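You operate a simulated robot arm through the tools that you are given. There is no shell and no other tool. Be economical: measure what you need, move in short steps, check, and stop when the job is done.

You run a simulated robot arm. Do the job below in one go: nothing can be reset, and whatever is moved stays where it is left.

Task
Fit the clip named on the card to the slat in the clip setter.
Fine: lock the slat first; draw the pusher back and free the slat after.

It is judged by the outcome, as a careful person would: the job done as asked, and still so three seconds after it is handed in. It fails if anything else is knocked over, pushed out of place, dropped, spilled or broken.

Robot
A 7-joint arm with a two-finger parallel gripper, fixed in place. Base frame: the origin is at the foot of the arm, x ahead of it, y to its left, z up; the work surface is at about z = 0.87. Units: m, degrees, N and s.
With the tool pointing down near the work surface it reaches from about 0.3 to 0.7 m from the base axis. Its first joint turns from -66.0 to 66.0 degrees. Payload 1.57 kg.
The tool frame sits at the grasp point between the pads (the TCP): z along the fingers, y along the line on which they close. The tips reach 0.03 m beyond it. The gripper opens to 0.11 m. The fingers are 0.024 m wide and 0.012 m thick; the gripper's body (0.048 by 0.112 m) begins 0.078 m behind the TCP.
Orientation is that of the tool frame in the base frame, as a unit quaternion [w, x, y, z]. With the fingers straight down and closing along the base's y, the tool's x points along the base's -x, its y along +y and its z along -z.

Tools
- The arm moves only by the tool arm_command. Its argument "targets" is one flat list of numbers, 7 for each row, row after row: the turn, a rotation vector about the tool's x, y, z in units of 180 degrees (1.0 is 180 degrees), then the shift along the tool's x, y, z in units of 300 mm (1.0 is 300 mm), then the gripper command, from -1 (fully open) to 1 (shut), values between in proportion. In form: [wx, wy, wz, tx, ty, tz, grip, wx, wy, wz, tx, ty, tz, grip, ...]. A call has 1 to 12 rows; each row is the pose to reach, as a shift and turn from the pose commanded when the call began, along the tool's axes at that moment. A call with a number of a shift or a turn outside -1 to 1 is refused whole. Each row takes 0.2 s and may step no farther than 0.05 m and 8.6 degrees from the row before; otherwise, or with a gripper value out of range, the whole call is refused. Where a pose cannot be reached the arm comes as near as it can. A force on the tool above 90 N (or 10 N above the force at the start of the call, whichever is more), or a blocked arm, ends the call early, and 0.2 s more pass. Each finger travels about 0.108 m/s and halts on what it meets, pressing with about 36 N; the grip force reading is that of the motor and also rises with nothing between the fingers. The clock runs only during rows and for 0.2 s after the last one: add rows that repeat a pose to give the fingers time. The reply holds the time, the measured pose of the TCP, the force on the tool along the base axes, the opening and the grip force, in the units named above and with some noise, with the torque about the TCP (base axes, N m) and any sound that the robot's microphone picked up.
- Cameras (640 x 400 px; columns grow to the right, rows downward): "scene" is fixed at [0.1556, -0.3851, 1.407]; the picture's right is [0.86, -0.51, 0.00], its down [-0.28, -0.47, -0.83] and it looks along [0.43, 0.72, -0.55] (base axes); focal length 364 px, centre (320, 200). "wrist" rides on the gripper at [0.07, 0.016, -0.141] in the tool frame; the picture's right is [-0.23, 0.97, 0.00], its down [-0.86, -0.20, -0.48] and it looks along [-0.47, -0.11, 0.88] (tool axes); focal length 222 px, centre (320, 200). There is no depth. A picture from a camera that has moved, and an enlarged one, comes with that camera's place and axes in the base frame and with its lens.
- snapshot(camera): a new picture of that camera. The clock stands still meanwhile.
- zoom(camera, box): a new picture of the part [left, top, right, bottom] of that camera's present view, enlarged. The clock stands still meanwhile.
- hand_in(): hands the job in; it is judged then, once.

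Go step by step. Nothing tells you positions but the pictures and the camera data: compare them with the known pose of the tool, close in by small moves and look again before you grip or let go. The budget is 120 turns and 76 pictures, counting those below and the enlarged ones. Unless the task says otherwise, let go and move clear before handing in, and close with one line.

The tools are called after "Call:" as a command line: name --argument value ..., lists and objects as JSON in quotes. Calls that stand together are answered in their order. arm_command: Moves the arm, as the interface text tells. Its arguments: {"type":"object","properties":{"targets":{"type":"array"}},"required":["targets"]} The other tools are called the same way: snapshot (camera) takes a picture; zoom (camera, box) takes an enlarged picture of a part of a camera's view; hand_in () hands the job in.

At the start:

```text
time_s: 0.0
eef_pos: [0.4194, 0.1289, 1.1906]
orientation: [0.0, 0.0, 1.0, 0.0]
wrist_force: [0.5, 0.2, 0.9]
torque: [-0.01, 0.03, 0.03]
gripper_width: 0.1101
gripper_force: 0.1
```

scene: 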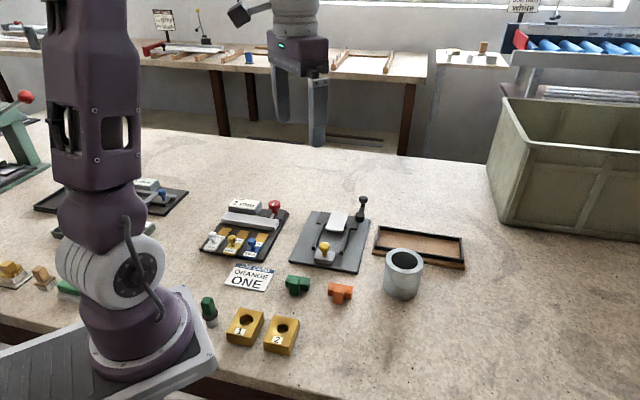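
wrist: 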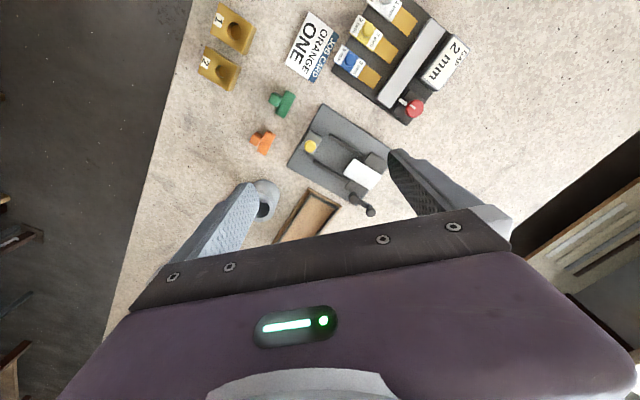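

The card seems to read "ORANGE ONE", with a green and an orange clip nearby and a clip setter fixture in the middle. I'll look closer at them.

Call:
zoom --camera "scene" --box '[270, 180, 390, 310]'

Call:
zoom --camera "scene" --box '[190, 190, 310, 300]'

Call:
zoom --camera "wrist" --box '[230, 80, 400, 240]'

```text
3.08 times, centred on (330, 245) of scene
camera zoom: at [0.1556, -0.3851, 1.407], right [0.86, -0.51, 0.0], down [-0.28, -0.47, -0.83], along [0.43, 0.72, -0.55], focal length 1119 px, centre (289, 62)
```

zoom: 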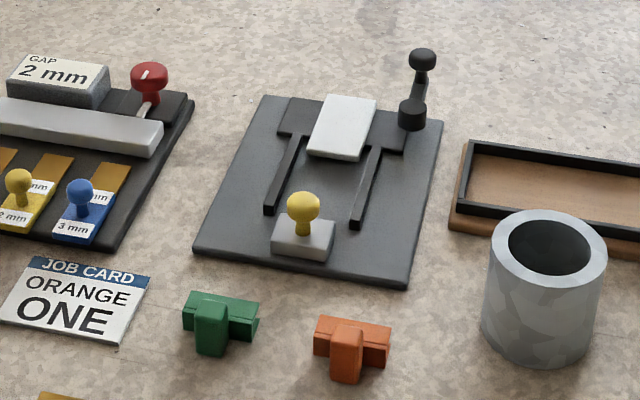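

```text
3.64 times, centred on (250, 245) of scene
camera zoom: at [0.1556, -0.3851, 1.407], right [0.86, -0.51, 0.0], down [-0.28, -0.47, -0.83], along [0.43, 0.72, -0.55], focal length 1322 px, centre (574, 36)
```

zoom: 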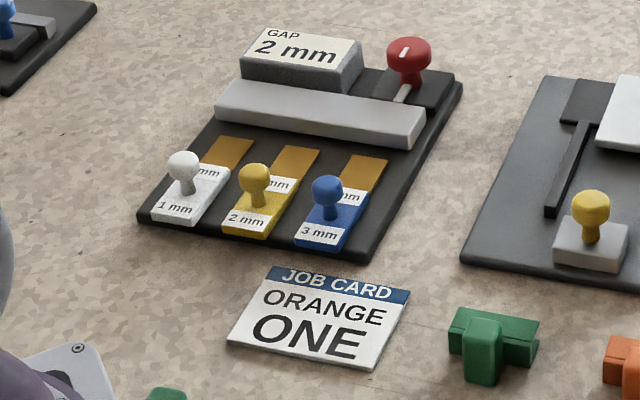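

```text
2.50 times, centred on (315, 160) of wrist
camera zoom: at [0.3502, 0.1461, 1.3324], right [0.23, 0.97, 0.0], down [0.86, -0.2, 0.48], along [0.47, -0.11, -0.88], focal length 555 px, centre (332, 300)
```

zoom: 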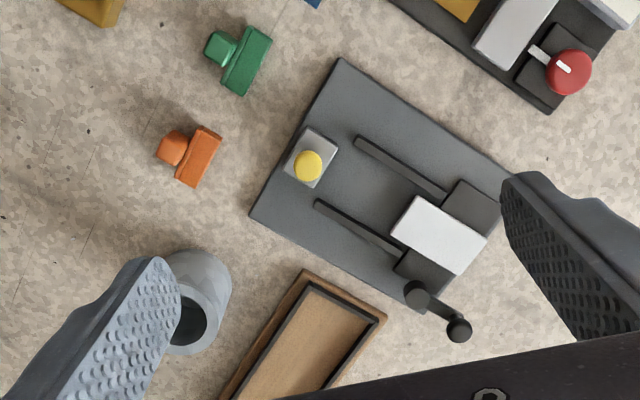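

The job card says ORANGE, clip ONE. The orange clip is near (0.435, 0.01) and the setter slides at about 45° in the base frame. I'll turn the tool to match and look closer.

Call:
arm_command --targets '[0, 0, -0.042, 0.022, -0.077, 0.078, -1, 0, 0, -0.083, 0.044, -0.154, 0.156, -1, 0, 0, -0.125, 0.067, -0.232, 0.234, -1, 0, 0, -0.167, 0.089, -0.309, 0.311, -1, 0, 0, -0.208, 0.111, -0.386, 0.389, -1, 0, 0, -0.25, 0.133, -0.463, 0.467, -1]'

Call:
snapshot --camera "wrist"

Call:
zoom --camera "scene" --box '[180, 270, 310, 360]'

```text
time_s: 1.4
eef_pos: [0.3788, -0.0083, 1.0512]
orientation: [0.0, -0.384, 0.923, 0.0]
wrist_force: [-0.1, 0.8, 0.8]
torque: [-0.03, 0.02, -0.01]
gripper_width: 0.1102
gripper_force: 0.0
```

```text
70 pictures are left
camera wrist: at [0.3196, -0.0467, 1.1927], right [-0.53, 0.85, 0.0], down [0.74, 0.47, 0.48], along [0.41, 0.25, -0.88], focal length 222 px, centre (320, 200)
```

wrist: 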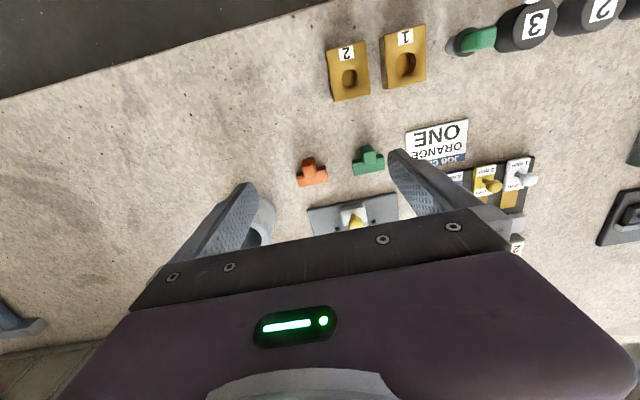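

```text
4.44 times, centred on (245, 315) of scene
camera zoom: at [0.1557, -0.3851, 1.407], right [0.86, -0.51, 0.0], down [-0.28, -0.47, -0.83], along [0.43, 0.72, -0.55], focal length 1616 px, centre (653, -311)
```

zoom: 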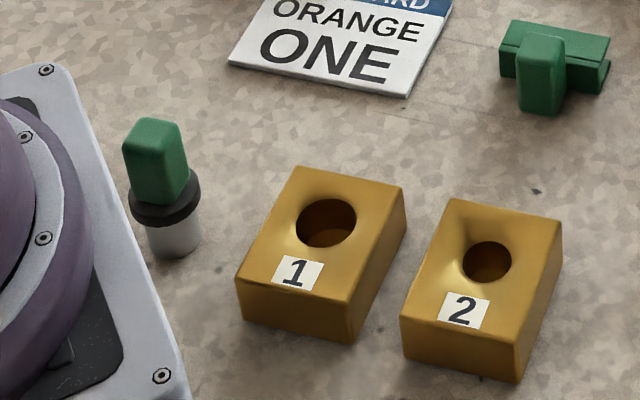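

The tool is now aligned with the setter. I'll zoom in on the clips and the setter's front.

Call:
zoom --camera "wrist" --box '[280, 130, 410, 240]'

Call:
zoom --camera "scene" --box '[310, 270, 370, 310]'

Call:
zoom --camera "scene" --box '[285, 190, 385, 280]'

```text
3.64 times, centred on (345, 185) of wrist
camera zoom: at [0.3196, -0.0467, 1.1927], right [-0.53, 0.85, 0.0], down [0.74, 0.47, 0.48], along [0.41, 0.25, -0.88], focal length 808 px, centre (229, 254)
```

zoom: 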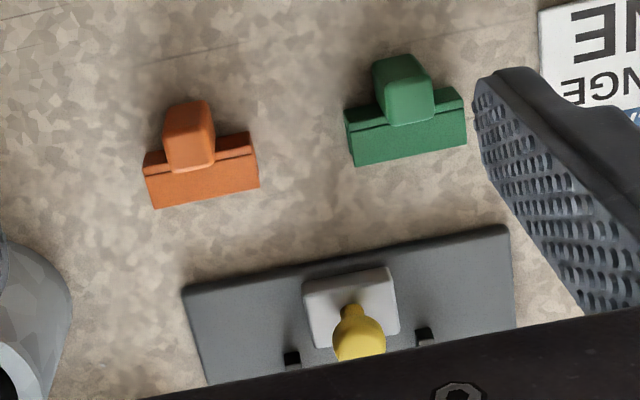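

```text
10.00 times, centred on (340, 290) of scene
camera zoom: at [0.1557, -0.3851, 1.407], right [0.86, -0.51, 0.0], down [-0.28, -0.47, -0.83], along [0.43, 0.72, -0.55], focal length 3637 px, centre (120, -700)
```

zoom: 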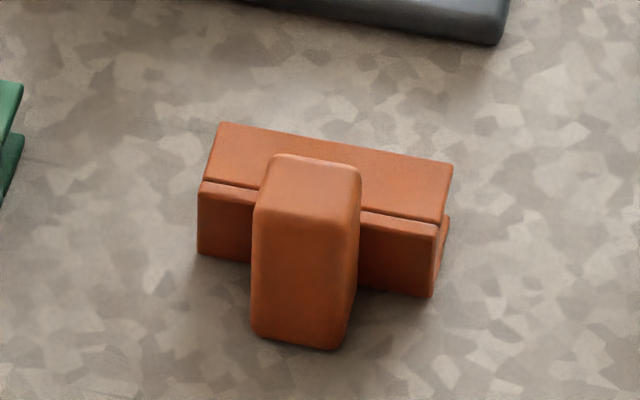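

```text
4.44 times, centred on (335, 235) of scene
camera zoom: at [0.1557, -0.3851, 1.407], right [0.86, -0.51, 0.0], down [-0.28, -0.47, -0.83], along [0.43, 0.72, -0.55], focal length 1616 px, centre (253, 44)
```

zoom: 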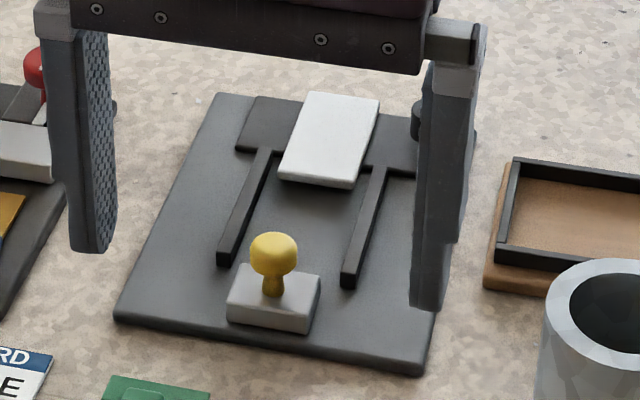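

The orange clip is a C-channel opening toward the setter, with a tab behind it; the rails, pusher and slat are laid out along a 45° line. The lock lever's knob is near (0.620, 0.194, 0.927), so I'll move over it to see how the lever works.

Call:
arm_command --targets '[0, 0, 0, -0.145, -0.012, 0, -1, 0, 0, 0, -0.29, -0.024, 0, -1, 0, 0, 0, -0.436, -0.037, 0, -1, 0, 0, 0, -0.581, -0.049, 0, -1, 0, 0, 0, -0.727, -0.061, 0, -1, 0, 0, 0, -0.872, -0.0737, 0, -1]'

Call:
zoom --camera "wrist" --box '[220, 80, 420, 240]'

Call:
zoom --camera "scene" --box '[285, 180, 385, 260]'

```text
time_s: 2.8
eef_pos: [0.58, 0.1612, 1.0489]
orientation: [-0.001, -0.382, 0.924, 0.0]
wrist_force: [0.5, 0.2, -0.5]
torque: [-0.03, 0.03, -0.02]
gripper_width: 0.1102
gripper_force: 0.0
```

```text
2.50 times, centred on (320, 160) of wrist
camera zoom: at [0.5194, 0.1244, 1.1912], right [-0.53, 0.85, 0.0], down [0.75, 0.46, 0.48], along [0.41, 0.25, -0.88], focal length 555 px, centre (320, 300)
```

zoom: 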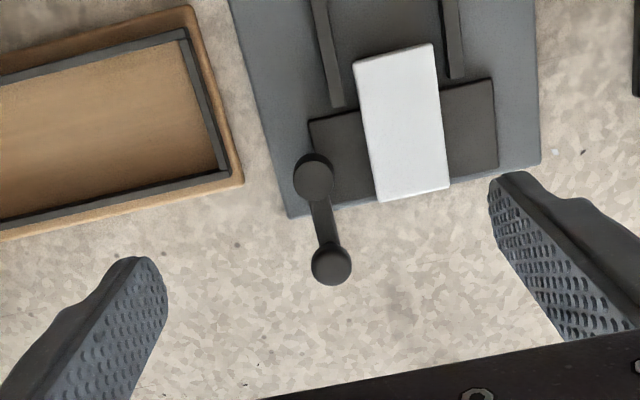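

```text
5.00 times, centred on (335, 220) of scene
camera zoom: at [0.1556, -0.3851, 1.407], right [0.86, -0.51, 0.0], down [-0.28, -0.47, -0.83], along [0.43, 0.72, -0.55], focal length 1818 px, centre (245, 100)
```

zoom: 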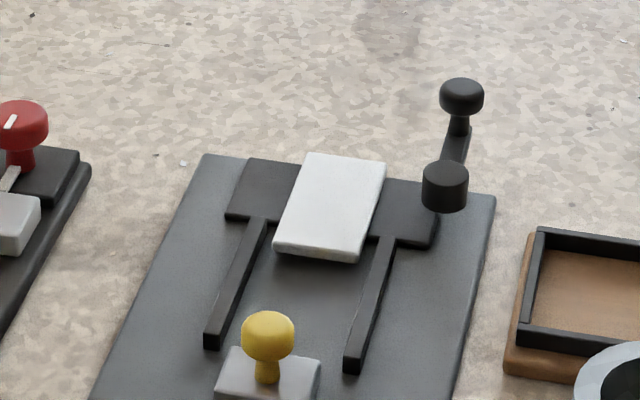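

The lock is a small crank on a vertical pivot at (0.592, 0.166), with its knob at about (0.620, 0.193) pointing away from the pusher. I'll move above the knob and check alignment before gripping.

Call:
arm_command --targets '[0, 0, 0, -0.085, -0.009, 0.08, -1, 0, 0, 0, -0.17, -0.0187, 0.16, -0.7, 0, 0, 0, -0.17, -0.0187, 0.2, -0.3, 0, 0, 0, -0.17, -0.0187, 0.2, -0.3]'

Call:
snapshot --camera "wrist"

Call:
zoom --camera "scene" --box '[310, 140, 410, 260]'

```text
time_s: 3.8
eef_pos: [0.6212, 0.1922, 0.9919]
orientation: [0.0, -0.383, 0.924, 0.0]
wrist_force: [0.8, 0.5, 0.8]
torque: [0.0, 0.01, 0.02]
gripper_width: 0.0714
gripper_force: 0.0
```

```text
63 pictures are left
camera wrist: at [0.5595, 0.156, 1.1332], right [-0.53, 0.85, 0.0], down [0.75, 0.46, 0.48], along [0.41, 0.25, -0.88], focal length 222 px, centre (320, 200)
```

wrist: 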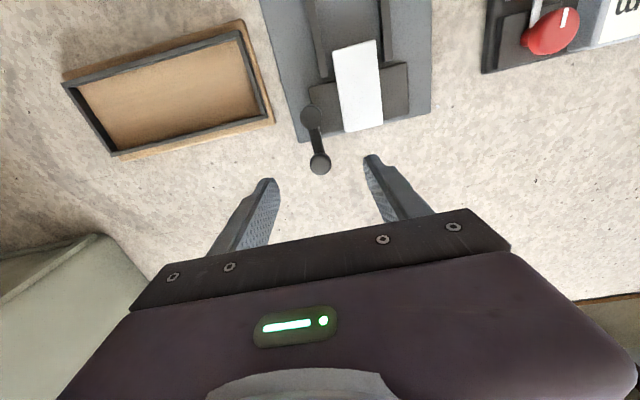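

```text
3.33 times, centred on (360, 200) of scene
camera zoom: at [0.1557, -0.3851, 1.407], right [0.86, -0.51, 0.0], down [-0.28, -0.47, -0.83], along [0.43, 0.72, -0.55], focal length 1212 px, centre (187, 200)
```

zoom: 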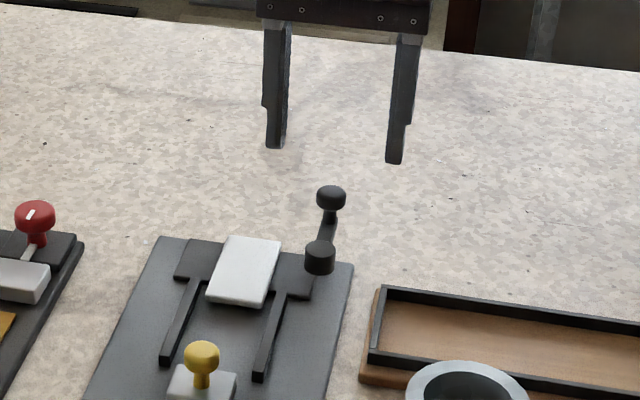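

The knob sits centred between the fingers, so I'll go down to z≈0.945 and close on it.

Call:
arm_command --targets '[0, 0, 0, 0.005, 0, 0.08, -0.3, 0, 0, 0, 0.005, 0, 0.155, -0.3, 0, 0, 0, 0.005, 0, 0.155, 0.2, 0, 0, 0, 0.005, 0, 0.155, 0.6, 0, 0, 0, 0.005, 0, 0.155, 0.9, 0, 0, 0, 0.005, 0, 0.155, 0.9]'

Call:
zoom --camera "wrist" --box '[240, 90, 400, 230]'

Call:
zoom --camera "scene" --box '[310, 140, 410, 260]'

```text
time_s: 5.2
eef_pos: [0.6194, 0.1917, 0.9452]
orientation: [0.0, -0.383, 0.924, 0.0]
wrist_force: [0.9, 1.1, -3.0]
torque: [0.19, -0.19, -0.02]
gripper_width: 0.0213
gripper_force: 34.6
```

```text
2.86 times, centred on (320, 160) of wrist
camera zoom: at [0.558, 0.1541, 1.0873], right [-0.53, 0.85, 0.0], down [0.75, 0.46, 0.48], along [0.41, 0.25, -0.88], focal length 635 px, centre (320, 314)
```

zoom: 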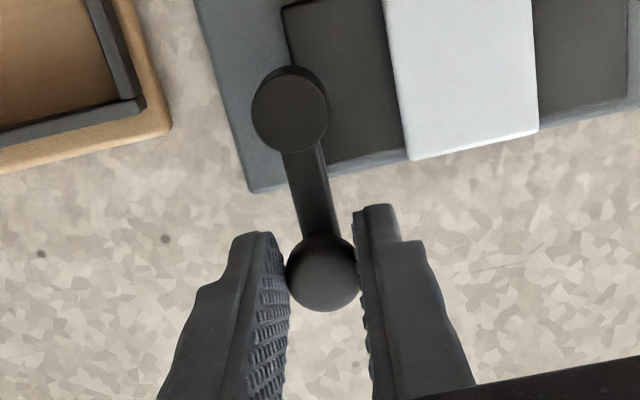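

```text
3.33 times, centred on (360, 200) of scene
camera zoom: at [0.1557, -0.3851, 1.407], right [0.86, -0.51, 0.0], down [-0.28, -0.47, -0.83], along [0.43, 0.72, -0.55], focal length 1212 px, centre (187, 200)
```

zoom: 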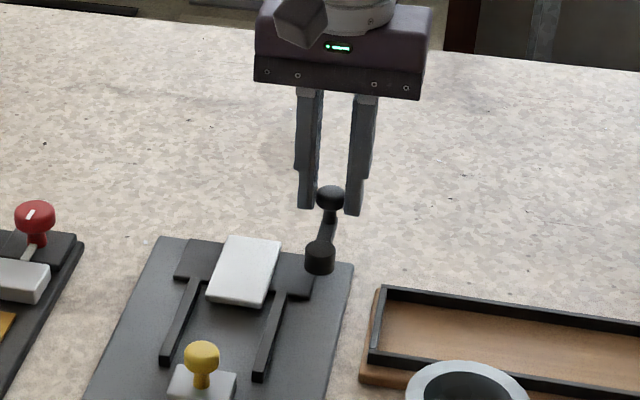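

I have the knob gripped (opening 21 mm). I'll try turning the crank gently about 15° toward the slat and watch the force.

Call:
arm_command --targets '[0, 0, 0, 0.0005, 0.011, 0, 0.9, 0, 0, 0, 0.002, 0.022, 0, 0.9, 0, 0, 0, 0.0043, 0.033, 0, 0.9]'

```text
time_s: 6.0
eef_pos: [0.612, 0.1968, 0.9466]
orientation: [0.001, -0.382, 0.924, 0.0]
wrist_force: [9.2, -4.5, 3.8]
torque: [-0.09, -0.36, 0.34]
gripper_width: 0.0217
gripper_force: 34.9
```

Call:
zoom --camera "wrist" --box '[240, 90, 400, 230]'

```text
2.86 times, centred on (320, 160) of wrist
camera zoom: at [0.551, 0.1594, 1.087], right [-0.53, 0.85, 0.0], down [0.75, 0.46, 0.48], along [0.41, 0.25, -0.88], focal length 635 px, centre (320, 314)
```

zoom: 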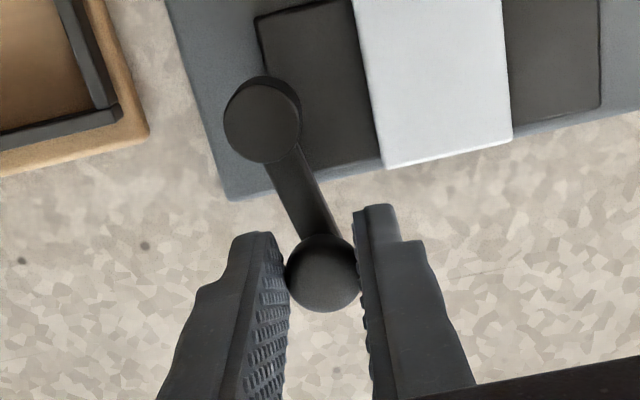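

The crank turns freely in this direction. Continuing along the arc to about 55°.

Call:
arm_command --targets '[0, 0, 0, 0.0076, 0.0209, 0, 0.9, 0, 0, 0, 0.0187, 0.0401, 0, 0.9, 0, 0, 0, 0.033, 0.0571, 0, 0.9, 0, 0, 0, 0.05, 0.0714, 0, 0.9]'

Call:
zoom --camera "wrist" --box '[240, 90, 400, 230]'

```text
time_s: 7.0
eef_pos: [0.585, 0.2016, 0.9446]
orientation: [0.0, -0.383, 0.924, 0.0]
wrist_force: [9.6, -3.1, -0.4]
torque: [0.01, -0.27, 0.24]
gripper_width: 0.0215
gripper_force: 34.4
```

```text
2.86 times, centred on (320, 160) of wrist
camera zoom: at [0.5251, 0.1645, 1.0863], right [-0.53, 0.85, 0.0], down [0.75, 0.46, 0.48], along [0.41, 0.25, -0.88], focal length 635 px, centre (320, 314)
```

zoom: 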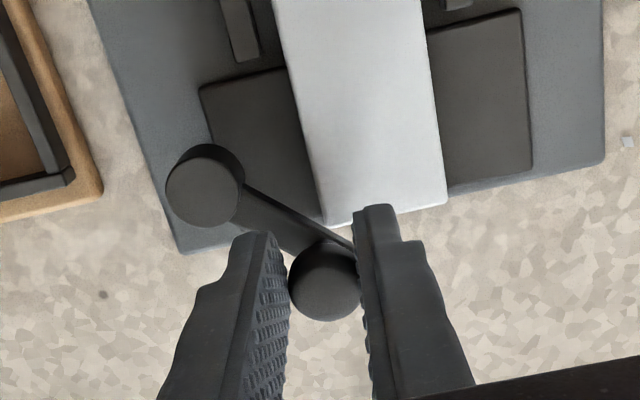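

Call:
arm_command --targets '[0, 0, 0, 0.0192, 0.0111, 0, 0.9, 0, 0, 0, 0.0401, 0.0187, 0, 0.9]'

Call:
zoom --camera "wrist" --box '[240, 90, 400, 230]'

Call:
zoom --camera "scene" --box '[285, 160, 385, 260]'

```text
time_s: 7.6
eef_pos: [0.5721, 0.1981, 0.9441]
orientation: [-0.001, -0.382, 0.924, 0.0]
wrist_force: [5.7, 2.8, -3.9]
torque: [0.04, -0.11, 0.2]
gripper_width: 0.0215
gripper_force: 34.7
```

```text
2.86 times, centred on (320, 160) of wrist
camera zoom: at [0.512, 0.1606, 1.0864], right [-0.53, 0.85, 0.0], down [0.75, 0.46, 0.48], along [0.4, 0.25, -0.88], focal length 635 px, centre (320, 314)
```

zoom: 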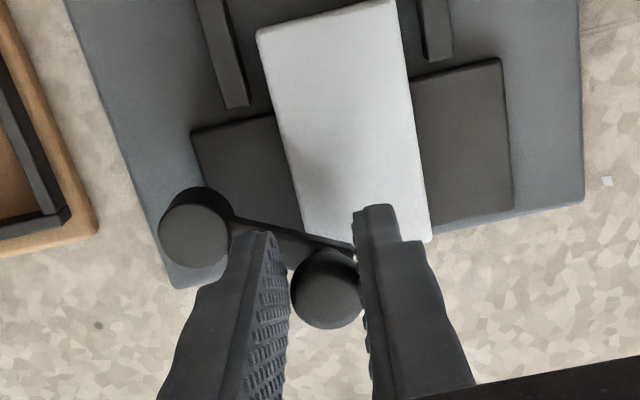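

```text
4.00 times, centred on (335, 210) of scene
camera zoom: at [0.1558, -0.385, 1.407], right [0.86, -0.51, 0.0], down [-0.28, -0.47, -0.83], along [0.43, 0.72, -0.55], focal length 1455 px, centre (260, 160)
```

zoom: 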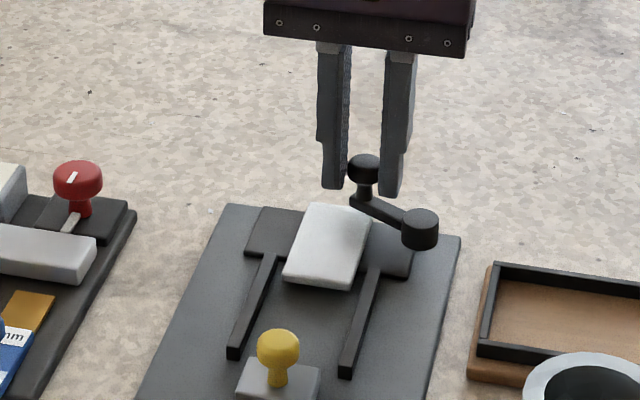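

The crank arm is swinging over the slat. Continuing to about 90°.

Call:
arm_command --targets '[0, 0, 0, 0.0219, 0.0039, 0, 0.9, 0, 0, 0, 0.0374, 0.0043, 0, 0.9]'

Call:
zoom --camera "wrist" --box '[240, 90, 400, 230]'

```text
time_s: 8.2
eef_pos: [0.5632, 0.193, 0.9465]
orientation: [-0.001, -0.384, 0.923, 0.001]
wrist_force: [-2.0, 14.1, 4.9]
torque: [0.3, 0.17, 0.26]
gripper_width: 0.0216
gripper_force: 34.0
```

```text
2.86 times, centred on (320, 160) of wrist
camera zoom: at [0.502, 0.1548, 1.0862], right [-0.53, 0.85, 0.0], down [0.75, 0.46, 0.48], along [0.4, 0.26, -0.88], focal length 635 px, centre (320, 314)
```

zoom: 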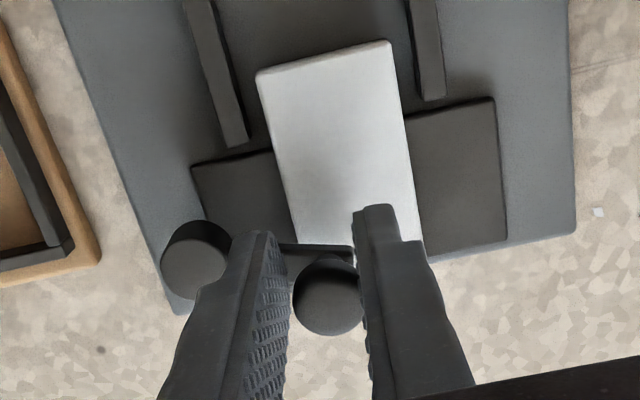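

Call:
arm_command --targets '[0, 0, 0, 0.007, -0.0005, 0, 0.9, 0, 0, 0, 0.0133, -0.0012, 0, 0.9]'

```text
time_s: 8.8
eef_pos: [0.5598, 0.1875, 0.9427]
orientation: [-0.003, -0.383, 0.924, 0.0]
wrist_force: [-12.9, 16.2, -0.6]
torque: [0.25, 0.36, 0.22]
gripper_width: 0.0238
gripper_force: 9.8
```

Call:
zoom --camera "wrist" --box '[240, 90, 400, 230]'

Call:
zoom --camera "scene" --box '[285, 160, 385, 260]'

```text
2.86 times, centred on (320, 160) of wrist
camera zoom: at [0.4998, 0.1508, 1.085], right [-0.53, 0.85, 0.0], down [0.75, 0.46, 0.47], along [0.4, 0.25, -0.88], focal length 635 px, centre (320, 314)
```

zoom: 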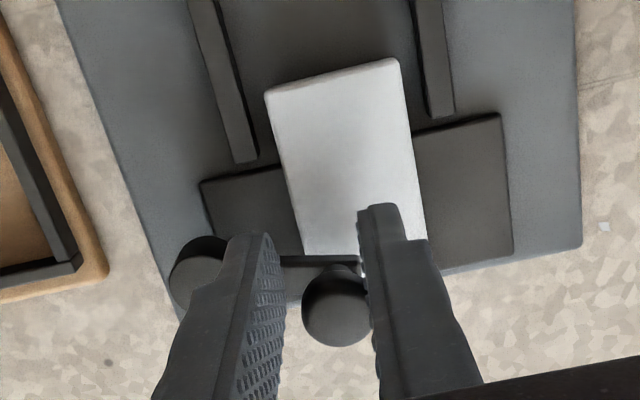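

```text
4.00 times, centred on (335, 210) of scene
camera zoom: at [0.1553, -0.3847, 1.4072], right [0.86, -0.51, 0.0], down [-0.28, -0.47, -0.83], along [0.43, 0.72, -0.55], focal length 1455 px, centre (260, 160)
```

zoom: 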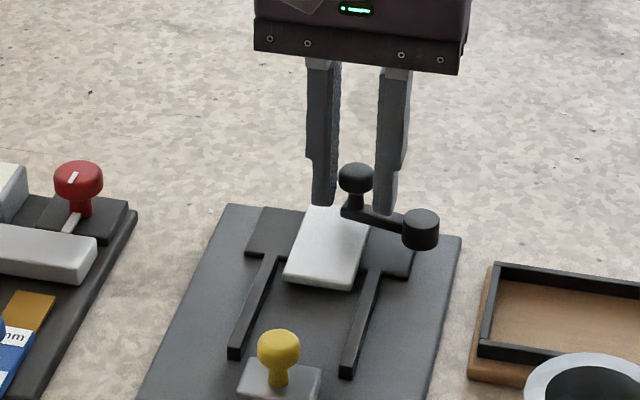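

The crank reached its stop at 90° (the knob slid slightly in my grip), so the slat is locked. I'll open and rise clear.

Call:
arm_command --targets '[0, 0, 0, 0, 0, 0, 0.3, 0, 0, 0, 0, 0, 0, 0.3, 0, 0, 0, 0, 0, -0.1, 0.0, 0, 0, 0, 0, 0, -0.25, -0.2, 0, 0, 0, 0, 0, -0.35, -0.2]'

Call:
zoom --camera "wrist" --box '[220, 60, 420, 220]'

Call:
zoom --camera "scene" --box '[285, 160, 385, 260]'

```text
time_s: 10.0
eef_pos: [0.5617, 0.1853, 1.0491]
orientation: [-0.001, -0.384, 0.924, 0.0]
wrist_force: [-0.8, -0.1, 0.4]
torque: [-0.04, -0.01, 0.01]
gripper_width: 0.066
gripper_force: 0.1
```

```text
2.50 times, centred on (320, 140) of wrist
camera zoom: at [0.5012, 0.1478, 1.1899], right [-0.53, 0.85, 0.0], down [0.75, 0.46, 0.48], along [0.41, 0.25, -0.88], focal length 555 px, centre (320, 350)
```

zoom: 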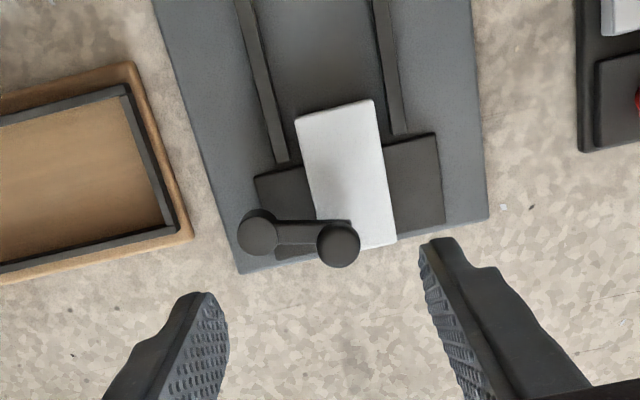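

```text
4.00 times, centred on (335, 210) of scene
camera zoom: at [0.1556, -0.3851, 1.407], right [0.86, -0.51, 0.0], down [-0.28, -0.47, -0.83], along [0.43, 0.72, -0.55], focal length 1455 px, centre (260, 160)
```

zoom: 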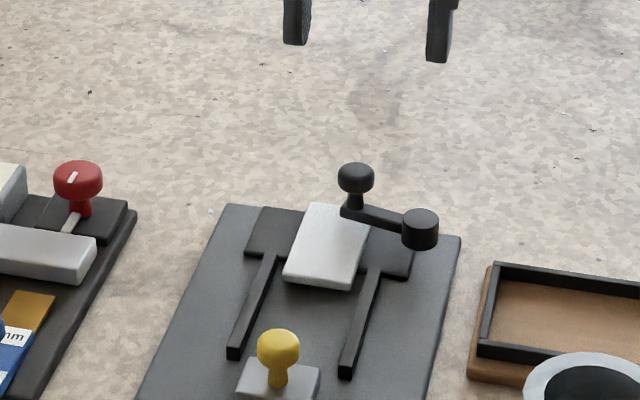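

The lock is on and the slat is in place. Next I'll go above the orange clip for a close look.

Call:
arm_command --targets '[0, 0, 0, 0.123, -0.019, 0, -0.2, 0, 0, 0, 0.245, -0.038, 0, -0.2, 0, 0, 0, 0.368, -0.057, 0, -0.2, 0, 0, 0, 0.49, -0.075, 0, -0.2, 0, 0, 0, 0.613, -0.094, 0, -0.2, 0, 0, 0, 0.7357, -0.113, 0.08, -0.2, 0, 0, 0, 0.7357, -0.113, 0.183, -0.2]'

Call:
zoom --camera "wrist" --box '[240, 90, 400, 230]'

Call:
zoom --camera "scene" --box '[300, 240, 380, 310]'

```text
time_s: 11.6
eef_pos: [0.427, 0.0077, 0.9933]
orientation: [0.0, -0.383, 0.924, 0.0]
wrist_force: [0.3, 0.8, -0.1]
torque: [0.0, 0.01, -0.02]
gripper_width: 0.0659
gripper_force: 0.1
```

```text
2.86 times, centred on (320, 160) of wrist
camera zoom: at [0.3668, -0.0299, 1.1348], right [-0.53, 0.85, 0.0], down [0.75, 0.46, 0.48], along [0.41, 0.25, -0.88], focal length 635 px, centre (320, 314)
```

zoom: 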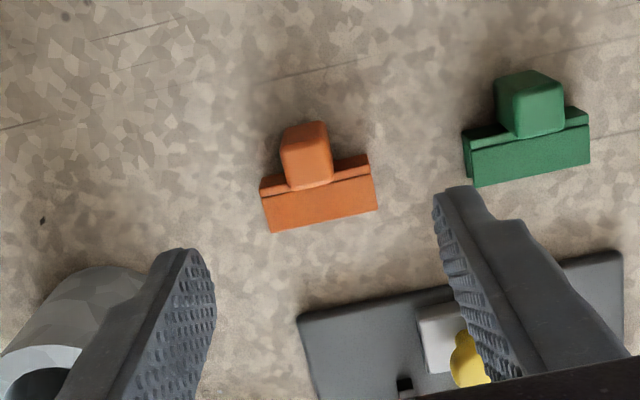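

```text
5.71 times, centred on (340, 275) of scene
camera zoom: at [0.1556, -0.3851, 1.407], right [0.86, -0.51, 0.0], down [-0.28, -0.47, -0.83], along [0.43, 0.72, -0.55], focal length 2078 px, centre (206, -229)
```

zoom: 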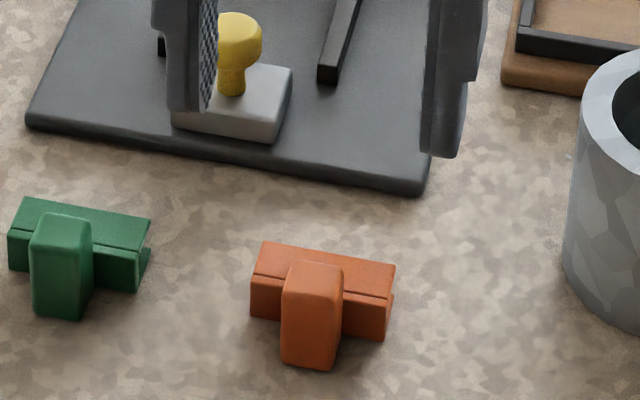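

Both cameras place the clip's tab top at about (0.422, -0.0025, 0.905), with the bar in line with the tool. I'll descend to just behind the bar to grip the tab.

Call:
arm_command --targets '[0, 0, 0, 0.061, -0.0123, 0.08, -0.2, 0, 0, 0, 0.061, -0.0123, 0.17, -0.3, 0, 0, 0, 0.061, -0.0123, 0.2, -0.3]'

Call:
zoom --camera "wrist" --box '[240, 90, 400, 230]'

Call:
zoom --camera "scene" --box '[300, 250, 380, 310]'

```text
time_s: 12.4
eef_pos: [0.419, -0.0079, 0.9327]
orientation: [-0.001, -0.384, 0.924, 0.0]
wrist_force: [0.0, -1.0, 0.2]
torque: [0.0, 0.03, 0.02]
gripper_width: 0.0715
gripper_force: 0.1
```

```text
2.86 times, centred on (320, 160) of wrist
camera zoom: at [0.3576, -0.0453, 1.0748], right [-0.53, 0.85, 0.0], down [0.75, 0.46, 0.48], along [0.41, 0.25, -0.88], focal length 635 px, centre (320, 314)
```

zoom: 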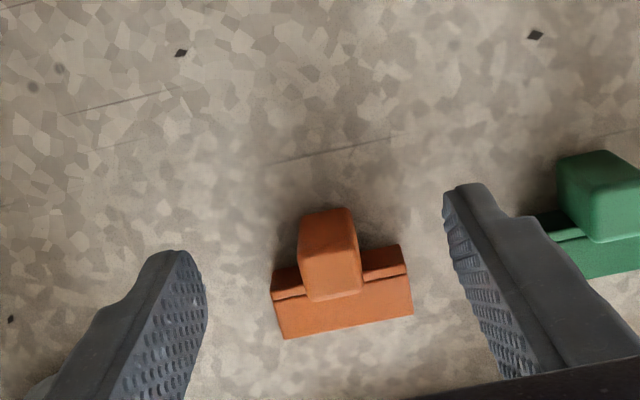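

```text
6.67 times, centred on (340, 280) of scene
camera zoom: at [0.1556, -0.3851, 1.407], right [0.86, -0.51, 0.0], down [-0.28, -0.47, -0.83], along [0.43, 0.72, -0.55], focal length 2424 px, centre (187, -333)
```

zoom: 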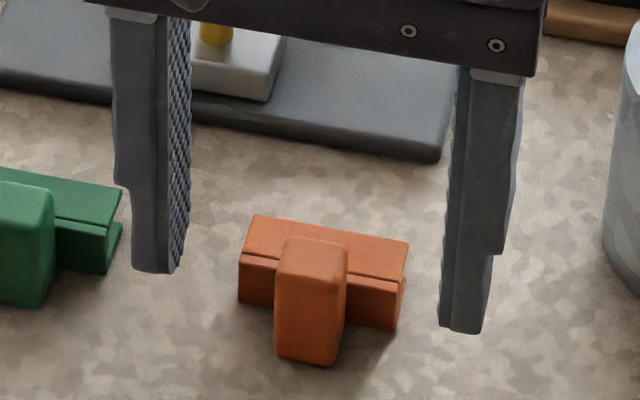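

Call:
arm_command --targets '[0, 0, 0, 0.0127, 0.006, 0, 0.1, 0, 0, 0, 0.0127, 0.006, 0, 0.2, 0, 0, 0, 0.0127, 0.006, 0.04, 0.2, 0, 0, 0, 0.0127, 0.006, 0.082, 0.2]'

Call:
zoom --camera "wrist" --box '[240, 90, 400, 230]'

Call:
zoom --camera "scene" --box '[300, 250, 380, 310]'

```text
time_s: 13.4
eef_pos: [0.4151, -0.0092, 0.9101]
orientation: [0.0, -0.383, 0.924, 0.0]
wrist_force: [-0.2, -0.5, -0.4]
torque: [0.0, 0.0, 0.01]
gripper_width: 0.044
gripper_force: 0.0
```

```text
2.86 times, centred on (320, 160) of wrist
camera zoom: at [0.3542, -0.047, 1.0512], right [-0.53, 0.85, 0.0], down [0.75, 0.46, 0.48], along [0.41, 0.25, -0.88], focal length 635 px, centre (320, 314)
```

zoom: 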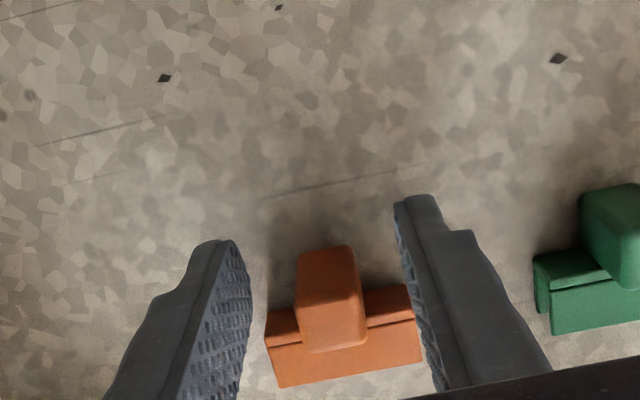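

```text
6.67 times, centred on (340, 280) of scene
camera zoom: at [0.1556, -0.3851, 1.407], right [0.86, -0.51, 0.0], down [-0.28, -0.47, -0.83], along [0.43, 0.72, -0.55], focal length 2424 px, centre (187, -333)
```

zoom: 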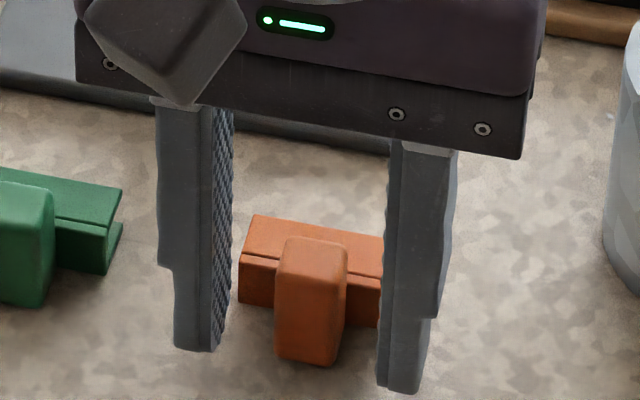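

Cross-checking the cameras, the fingertips are slightly too far back: the tab spans 4–21 mm ahead of the TCP. I'll move 6 mm forward, go down 3 mm and close.

Call:
arm_command --targets '[0, 0, 0, -0.02, 0, 0.008, 0.2, 0, 0, 0, -0.02, 0, 0.008, 0.5, 0, 0, 0, -0.02, 0, 0.008, 0.8, 0, 0, 0, -0.02, 0, 0.008, 1, 0, 0, 0, -0.02, 0, 0.008, 1]'

Call:
zoom --camera "wrist" --box '[240, 90, 400, 230]'

Call:
zoom --camera "scene" --box '[300, 250, 380, 310]'

```text
time_s: 14.6
eef_pos: [0.4186, -0.0053, 0.9063]
orientation: [0.0, -0.384, 0.923, 0.0]
wrist_force: [0.0, -0.1, -0.4]
torque: [0.01, -0.01, -0.01]
gripper_width: 0.0163
gripper_force: 31.2
```

```text
2.86 times, centred on (320, 160) of wrist
camera zoom: at [0.3584, -0.0431, 1.0488], right [-0.53, 0.85, 0.0], down [0.75, 0.46, 0.48], along [0.41, 0.25, -0.88], focal length 635 px, centre (320, 314)
```

zoom: 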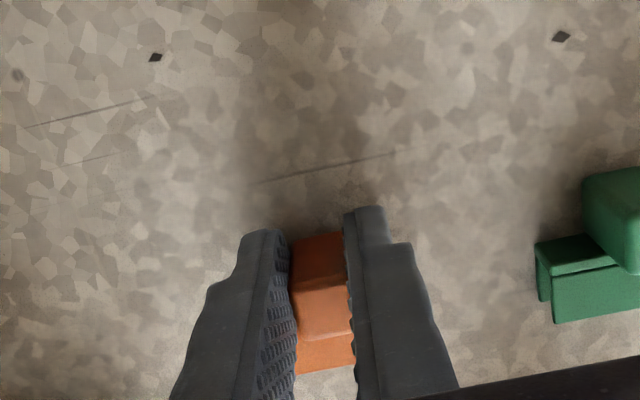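

```text
6.67 times, centred on (340, 280) of scene
camera zoom: at [0.1557, -0.3851, 1.407], right [0.86, -0.51, 0.0], down [-0.28, -0.47, -0.83], along [0.43, 0.72, -0.55], focal length 2424 px, centre (187, -333)
```

zoom: 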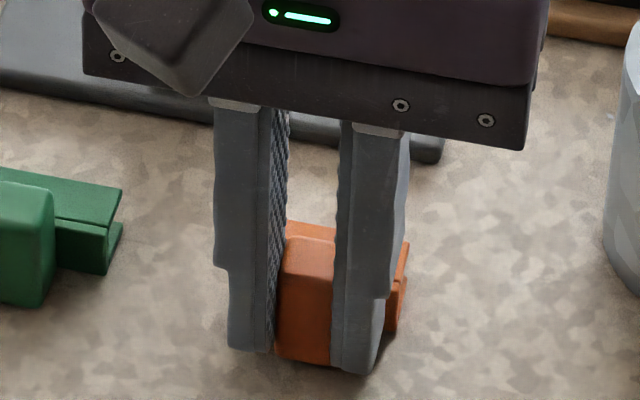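

The tab is gripped at 16.3 mm. I'll lift, carry the clip over the setter at a safe height and look again.

Call:
arm_command --targets '[0, 0, 0, 0, 0, -0.1, 1, 0, 0, 0, 0, 0, -0.22, 1, 0, 0, 0, 0, 0, -0.313, 1, 0, 0, 0, -0.121, 0.04, -0.313, 1, 0, 0, 0, -0.242, 0.08, -0.313, 1, 0, 0, 0, -0.364, 0.12, -0.313, 1, 0, 0, 0, -0.485, 0.16, -0.313, 1, 0, 0, 0, -0.485, 0.16, -0.313, 1]'

Call:
zoom --camera "wrist" --box '[220, 90, 420, 240]'

Call:
zoom --camera "scene" --box '[285, 170, 385, 280]'

```text
time_s: 16.4
eef_pos: [0.4884, 0.1315, 1.001]
orientation: [0.001, -0.383, 0.924, 0.001]
wrist_force: [1.1, 0.1, -0.2]
torque: [0.0, 0.03, 0.0]
gripper_width: 0.0162
gripper_force: 31.5
```

```text
2.67 times, centred on (320, 165) of wrist
camera zoom: at [0.4282, 0.094, 1.1433], right [-0.53, 0.85, 0.0], down [0.75, 0.46, 0.48], along [0.41, 0.25, -0.88], focal length 592 px, centre (320, 293)
```

zoom: 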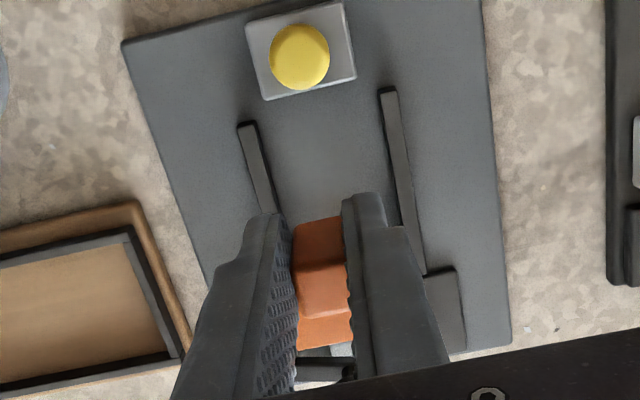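

```text
3.64 times, centred on (335, 225) of scene
camera zoom: at [0.1557, -0.3851, 1.407], right [0.86, -0.51, 0.0], down [-0.28, -0.47, -0.83], along [0.43, 0.72, -0.55], focal length 1322 px, centre (266, 109)
```

zoom: 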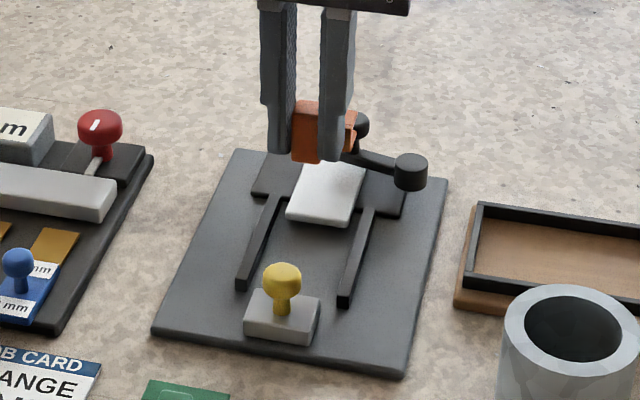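

The pusher front is at S≈0.410 along the slide line, the slat edge at S≈0.485, and the rails are 54 mm apart inside. I'll shift 2.7 mm sideways to centre the clip, lower it and stop short of the plate.

Call:
arm_command --targets '[0, 0, 0, 0, 0.009, 0.07, 1, 0, 0, 0, 0, 0.009, 0.14, 1, 0, 0, 0, 0, 0.009, 0.2, 1, 0, 0, 0, 0, 0.009, 0.24, 1, 0, 0, 0, 0, 0.009, 0.24, 1]'

Call:
zoom --camera "wrist" --box '[220, 90, 420, 240]'

Call:
zoom --camera "scene" --box '[290, 190, 380, 270]'

```text
time_s: 17.6
eef_pos: [0.4866, 0.1332, 0.9295]
orientation: [0.0, -0.382, 0.924, 0.0]
wrist_force: [0.3, 0.5, -0.8]
torque: [0.03, 0.04, 0.02]
gripper_width: 0.0164
gripper_force: 31.9
```

```text
2.67 times, centred on (320, 165) of wrist
camera zoom: at [0.4258, 0.0957, 1.0709], right [-0.53, 0.85, 0.0], down [0.75, 0.46, 0.48], along [0.41, 0.25, -0.88], focal length 592 px, centre (320, 293)
```

zoom: 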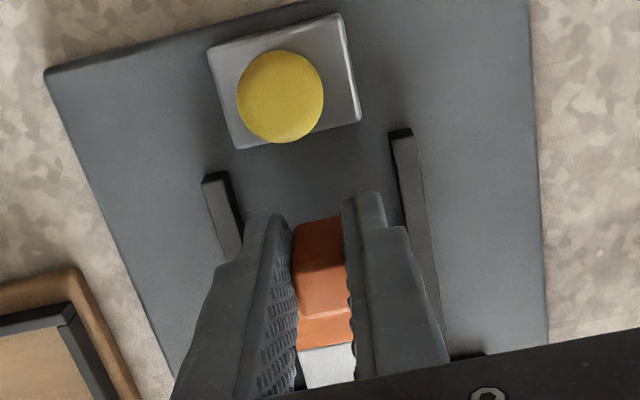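

```text
5.00 times, centred on (335, 230) of scene
camera zoom: at [0.1557, -0.3851, 1.407], right [0.86, -0.51, 0.0], down [-0.28, -0.47, -0.83], along [0.43, 0.72, -0.55], focal length 1818 px, centre (245, 50)
```

zoom: 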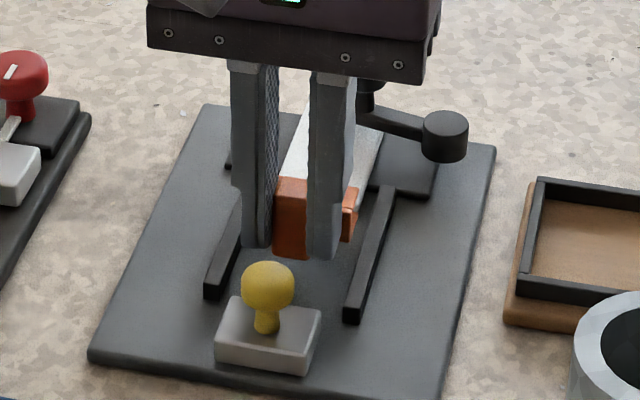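

The clip is lined up between the rails with about 12 mm clearance to the slat. I'll lower it gently in small steps until it touches.

Call:
arm_command --targets '[0, 0, 0, 0, 0, 0.02, 1, 0, 0, 0, 0, 0, 0.03, 1, 0, 0, 0, 0, 0, 0.035, 1]'

```text
time_s: 18.4
eef_pos: [0.4859, 0.1333, 0.9185]
orientation: [0.001, -0.382, 0.924, 0.0]
wrist_force: [-0.1, 1.0, 0.3]
torque: [-0.02, 0.0, -0.01]
gripper_width: 0.0165
gripper_force: 31.6
```

Call:
arm_command --targets '[0, 0, 0, 0, 0, 0.008, 1, 0, 0, 0, 0, 0, 0.008, 1]'

Call:
zoom --camera "scene" --box '[305, 200, 365, 250]'

```text
time_s: 19.0
eef_pos: [0.4855, 0.1338, 0.9165]
orientation: [0.001, -0.382, 0.924, 0.0]
wrist_force: [0.1, -0.3, -0.5]
torque: [0.01, -0.01, 0.01]
gripper_width: 0.0165
gripper_force: 31.2
```

```text
8.00 times, centred on (335, 225) of scene
camera zoom: at [0.1557, -0.3851, 1.407], right [0.86, -0.51, 0.0], down [-0.28, -0.47, -0.83], along [0.43, 0.72, -0.55], focal length 2909 px, centre (200, 0)
```

zoom: 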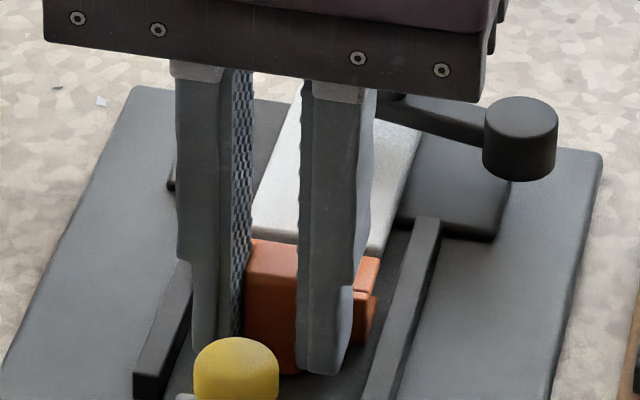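

Call:
arm_command --targets '[0, 0, 0, 0, 0, 0.005, 1, 0, 0, 0, 0, 0, 0.01, 1, 0, 0, 0, 0, 0, 0.01, 1]'

```text
time_s: 19.8
eef_pos: [0.4872, 0.1325, 0.913]
orientation: [0.001, -0.383, 0.924, 0.0]
wrist_force: [-4.3, 1.4, 23.8]
torque: [0.17, -0.04, 0.06]
gripper_width: 0.0164
gripper_force: 31.7
```

Contact with the plate at z≈0.914. I'll relieve the force a little and look before releasing.

Call:
arm_command --targets '[0, 0, 0, 0, 0, -0.0045, 1, 0, 0, 0, 0, 0, -0.0045, 1]'

Call:
zoom --camera "wrist" --box '[220, 90, 420, 240]'

Call:
zoom --camera "scene" --box '[305, 200, 365, 250]'

```text
time_s: 20.4
eef_pos: [0.4862, 0.1333, 0.914]
orientation: [0.0, -0.383, 0.924, 0.0]
wrist_force: [-0.6, 0.4, -0.3]
torque: [0.0, 0.0, -0.02]
gripper_width: 0.0164
gripper_force: 31.7
```

```text
2.67 times, centred on (320, 165) of wrist
camera zoom: at [0.4261, 0.096, 1.0557], right [-0.53, 0.85, 0.0], down [0.75, 0.46, 0.48], along [0.41, 0.25, -0.88], focal length 592 px, centre (320, 293)
```

zoom: 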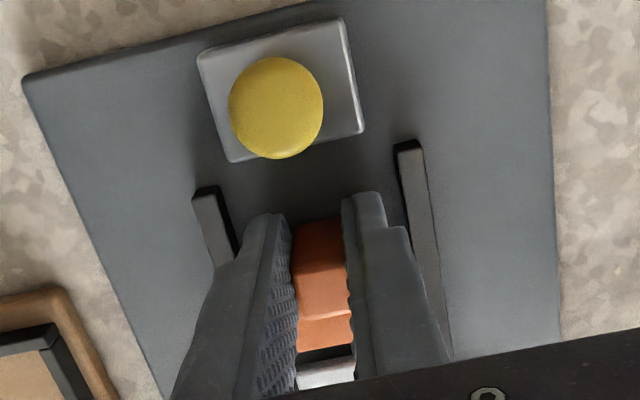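

```text
8.00 times, centred on (335, 225) of scene
camera zoom: at [0.1557, -0.3851, 1.407], right [0.86, -0.51, 0.0], down [-0.28, -0.47, -0.83], along [0.43, 0.72, -0.55], focal length 2909 px, centre (200, 0)
```

zoom: 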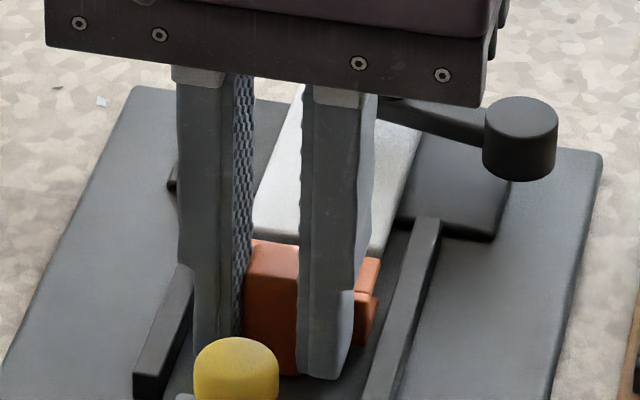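

The clip rests on the plate, centred between the rails. I'll open just enough to free the tab and lift.

Call:
arm_command --targets '[0, 0, 0, 0, 0, 0, 0.58, 0, 0, 0, 0, 0, 0, 0.57, 0, 0, 0, 0, 0, -0.05, 0.57, 0, 0, 0, 0, 0, -0.12, 0.57, 0, 0, 0, 0, 0, -0.2, 0.5, 0, 0, 0, 0, 0, -0.28, 0.5]'

Call:
zoom --camera "wrist" --box '[220, 60, 420, 240]'

Call:
zoom --camera "scene" --box '[295, 200, 375, 260]'

```text
time_s: 21.8
eef_pos: [0.487, 0.1326, 0.9979]
orientation: [0.0, -0.383, 0.924, 0.0]
wrist_force: [0.6, -1.4, 0.1]
torque: [0.01, 0.04, 0.0]
gripper_width: 0.0275
gripper_force: 0.0
```

```text
2.22 times, centred on (320, 150) of wrist
camera zoom: at [0.4271, 0.0958, 1.1404], right [-0.53, 0.85, 0.0], down [0.75, 0.46, 0.48], along [0.41, 0.25, -0.88], focal length 494 px, centre (320, 311)
```

zoom: 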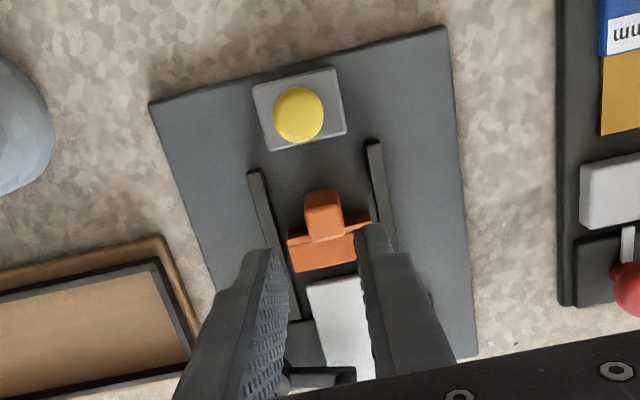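

```text
6.67 times, centred on (335, 230) of scene
camera zoom: at [0.1556, -0.3851, 1.407], right [0.86, -0.51, 0.0], down [-0.28, -0.47, -0.83], along [0.43, 0.72, -0.55], focal length 2424 px, centre (220, 0)
```

zoom: 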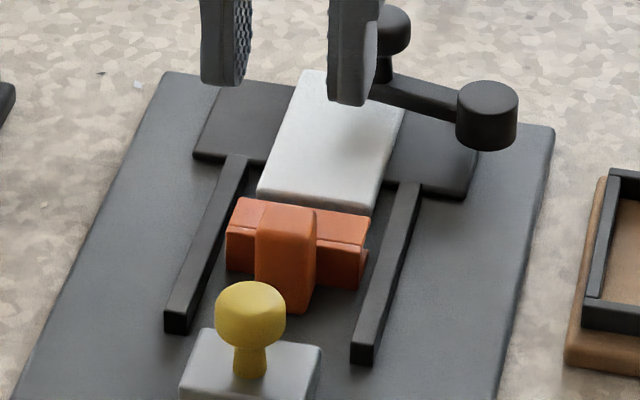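

The clip sits square in front of the slat. Next I'll position over the yellow pusher knob at about (0.455, 0.102).

Call:
arm_command --targets '[0, 0, 0, 0.074, 0.002, 0, 0.3, 0, 0, 0, 0.1477, 0.0035, 0, 0.1, 0, 0, 0, 0.1477, 0.0035, 0.08, 0.1, 0, 0, 0, 0.1477, 0.0035, 0.08, 0.1]'

Call:
zoom --camera "wrist" --box '[220, 80, 420, 240]'

Call:
zoom --camera "scene" --box '[285, 190, 375, 270]'

```text
time_s: 22.8
eef_pos: [0.4564, 0.1027, 0.9759]
orientation: [0.0, -0.382, 0.924, 0.0]
wrist_force: [-0.1, -0.4, 1.0]
torque: [0.03, -0.01, 0.03]
gripper_width: 0.0496
gripper_force: 0.0
```

```text
2.50 times, centred on (320, 160) of wrist
camera zoom: at [0.3947, 0.0647, 1.1167], right [-0.53, 0.85, 0.0], down [0.75, 0.46, 0.48], along [0.41, 0.25, -0.88], focal length 555 px, centre (320, 300)
```

zoom: 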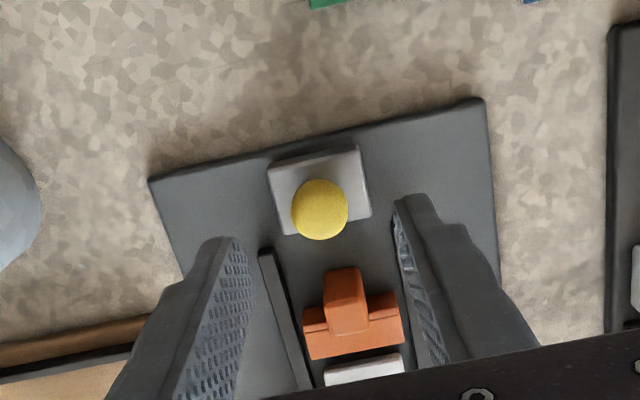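

```text
5.00 times, centred on (330, 230) of scene
camera zoom: at [0.1556, -0.3851, 1.407], right [0.86, -0.51, 0.0], down [-0.28, -0.47, -0.83], along [0.43, 0.72, -0.55], focal length 1818 px, centre (270, 50)
```

zoom: 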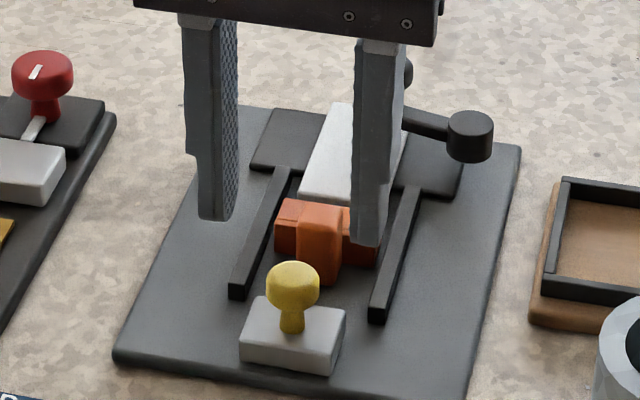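

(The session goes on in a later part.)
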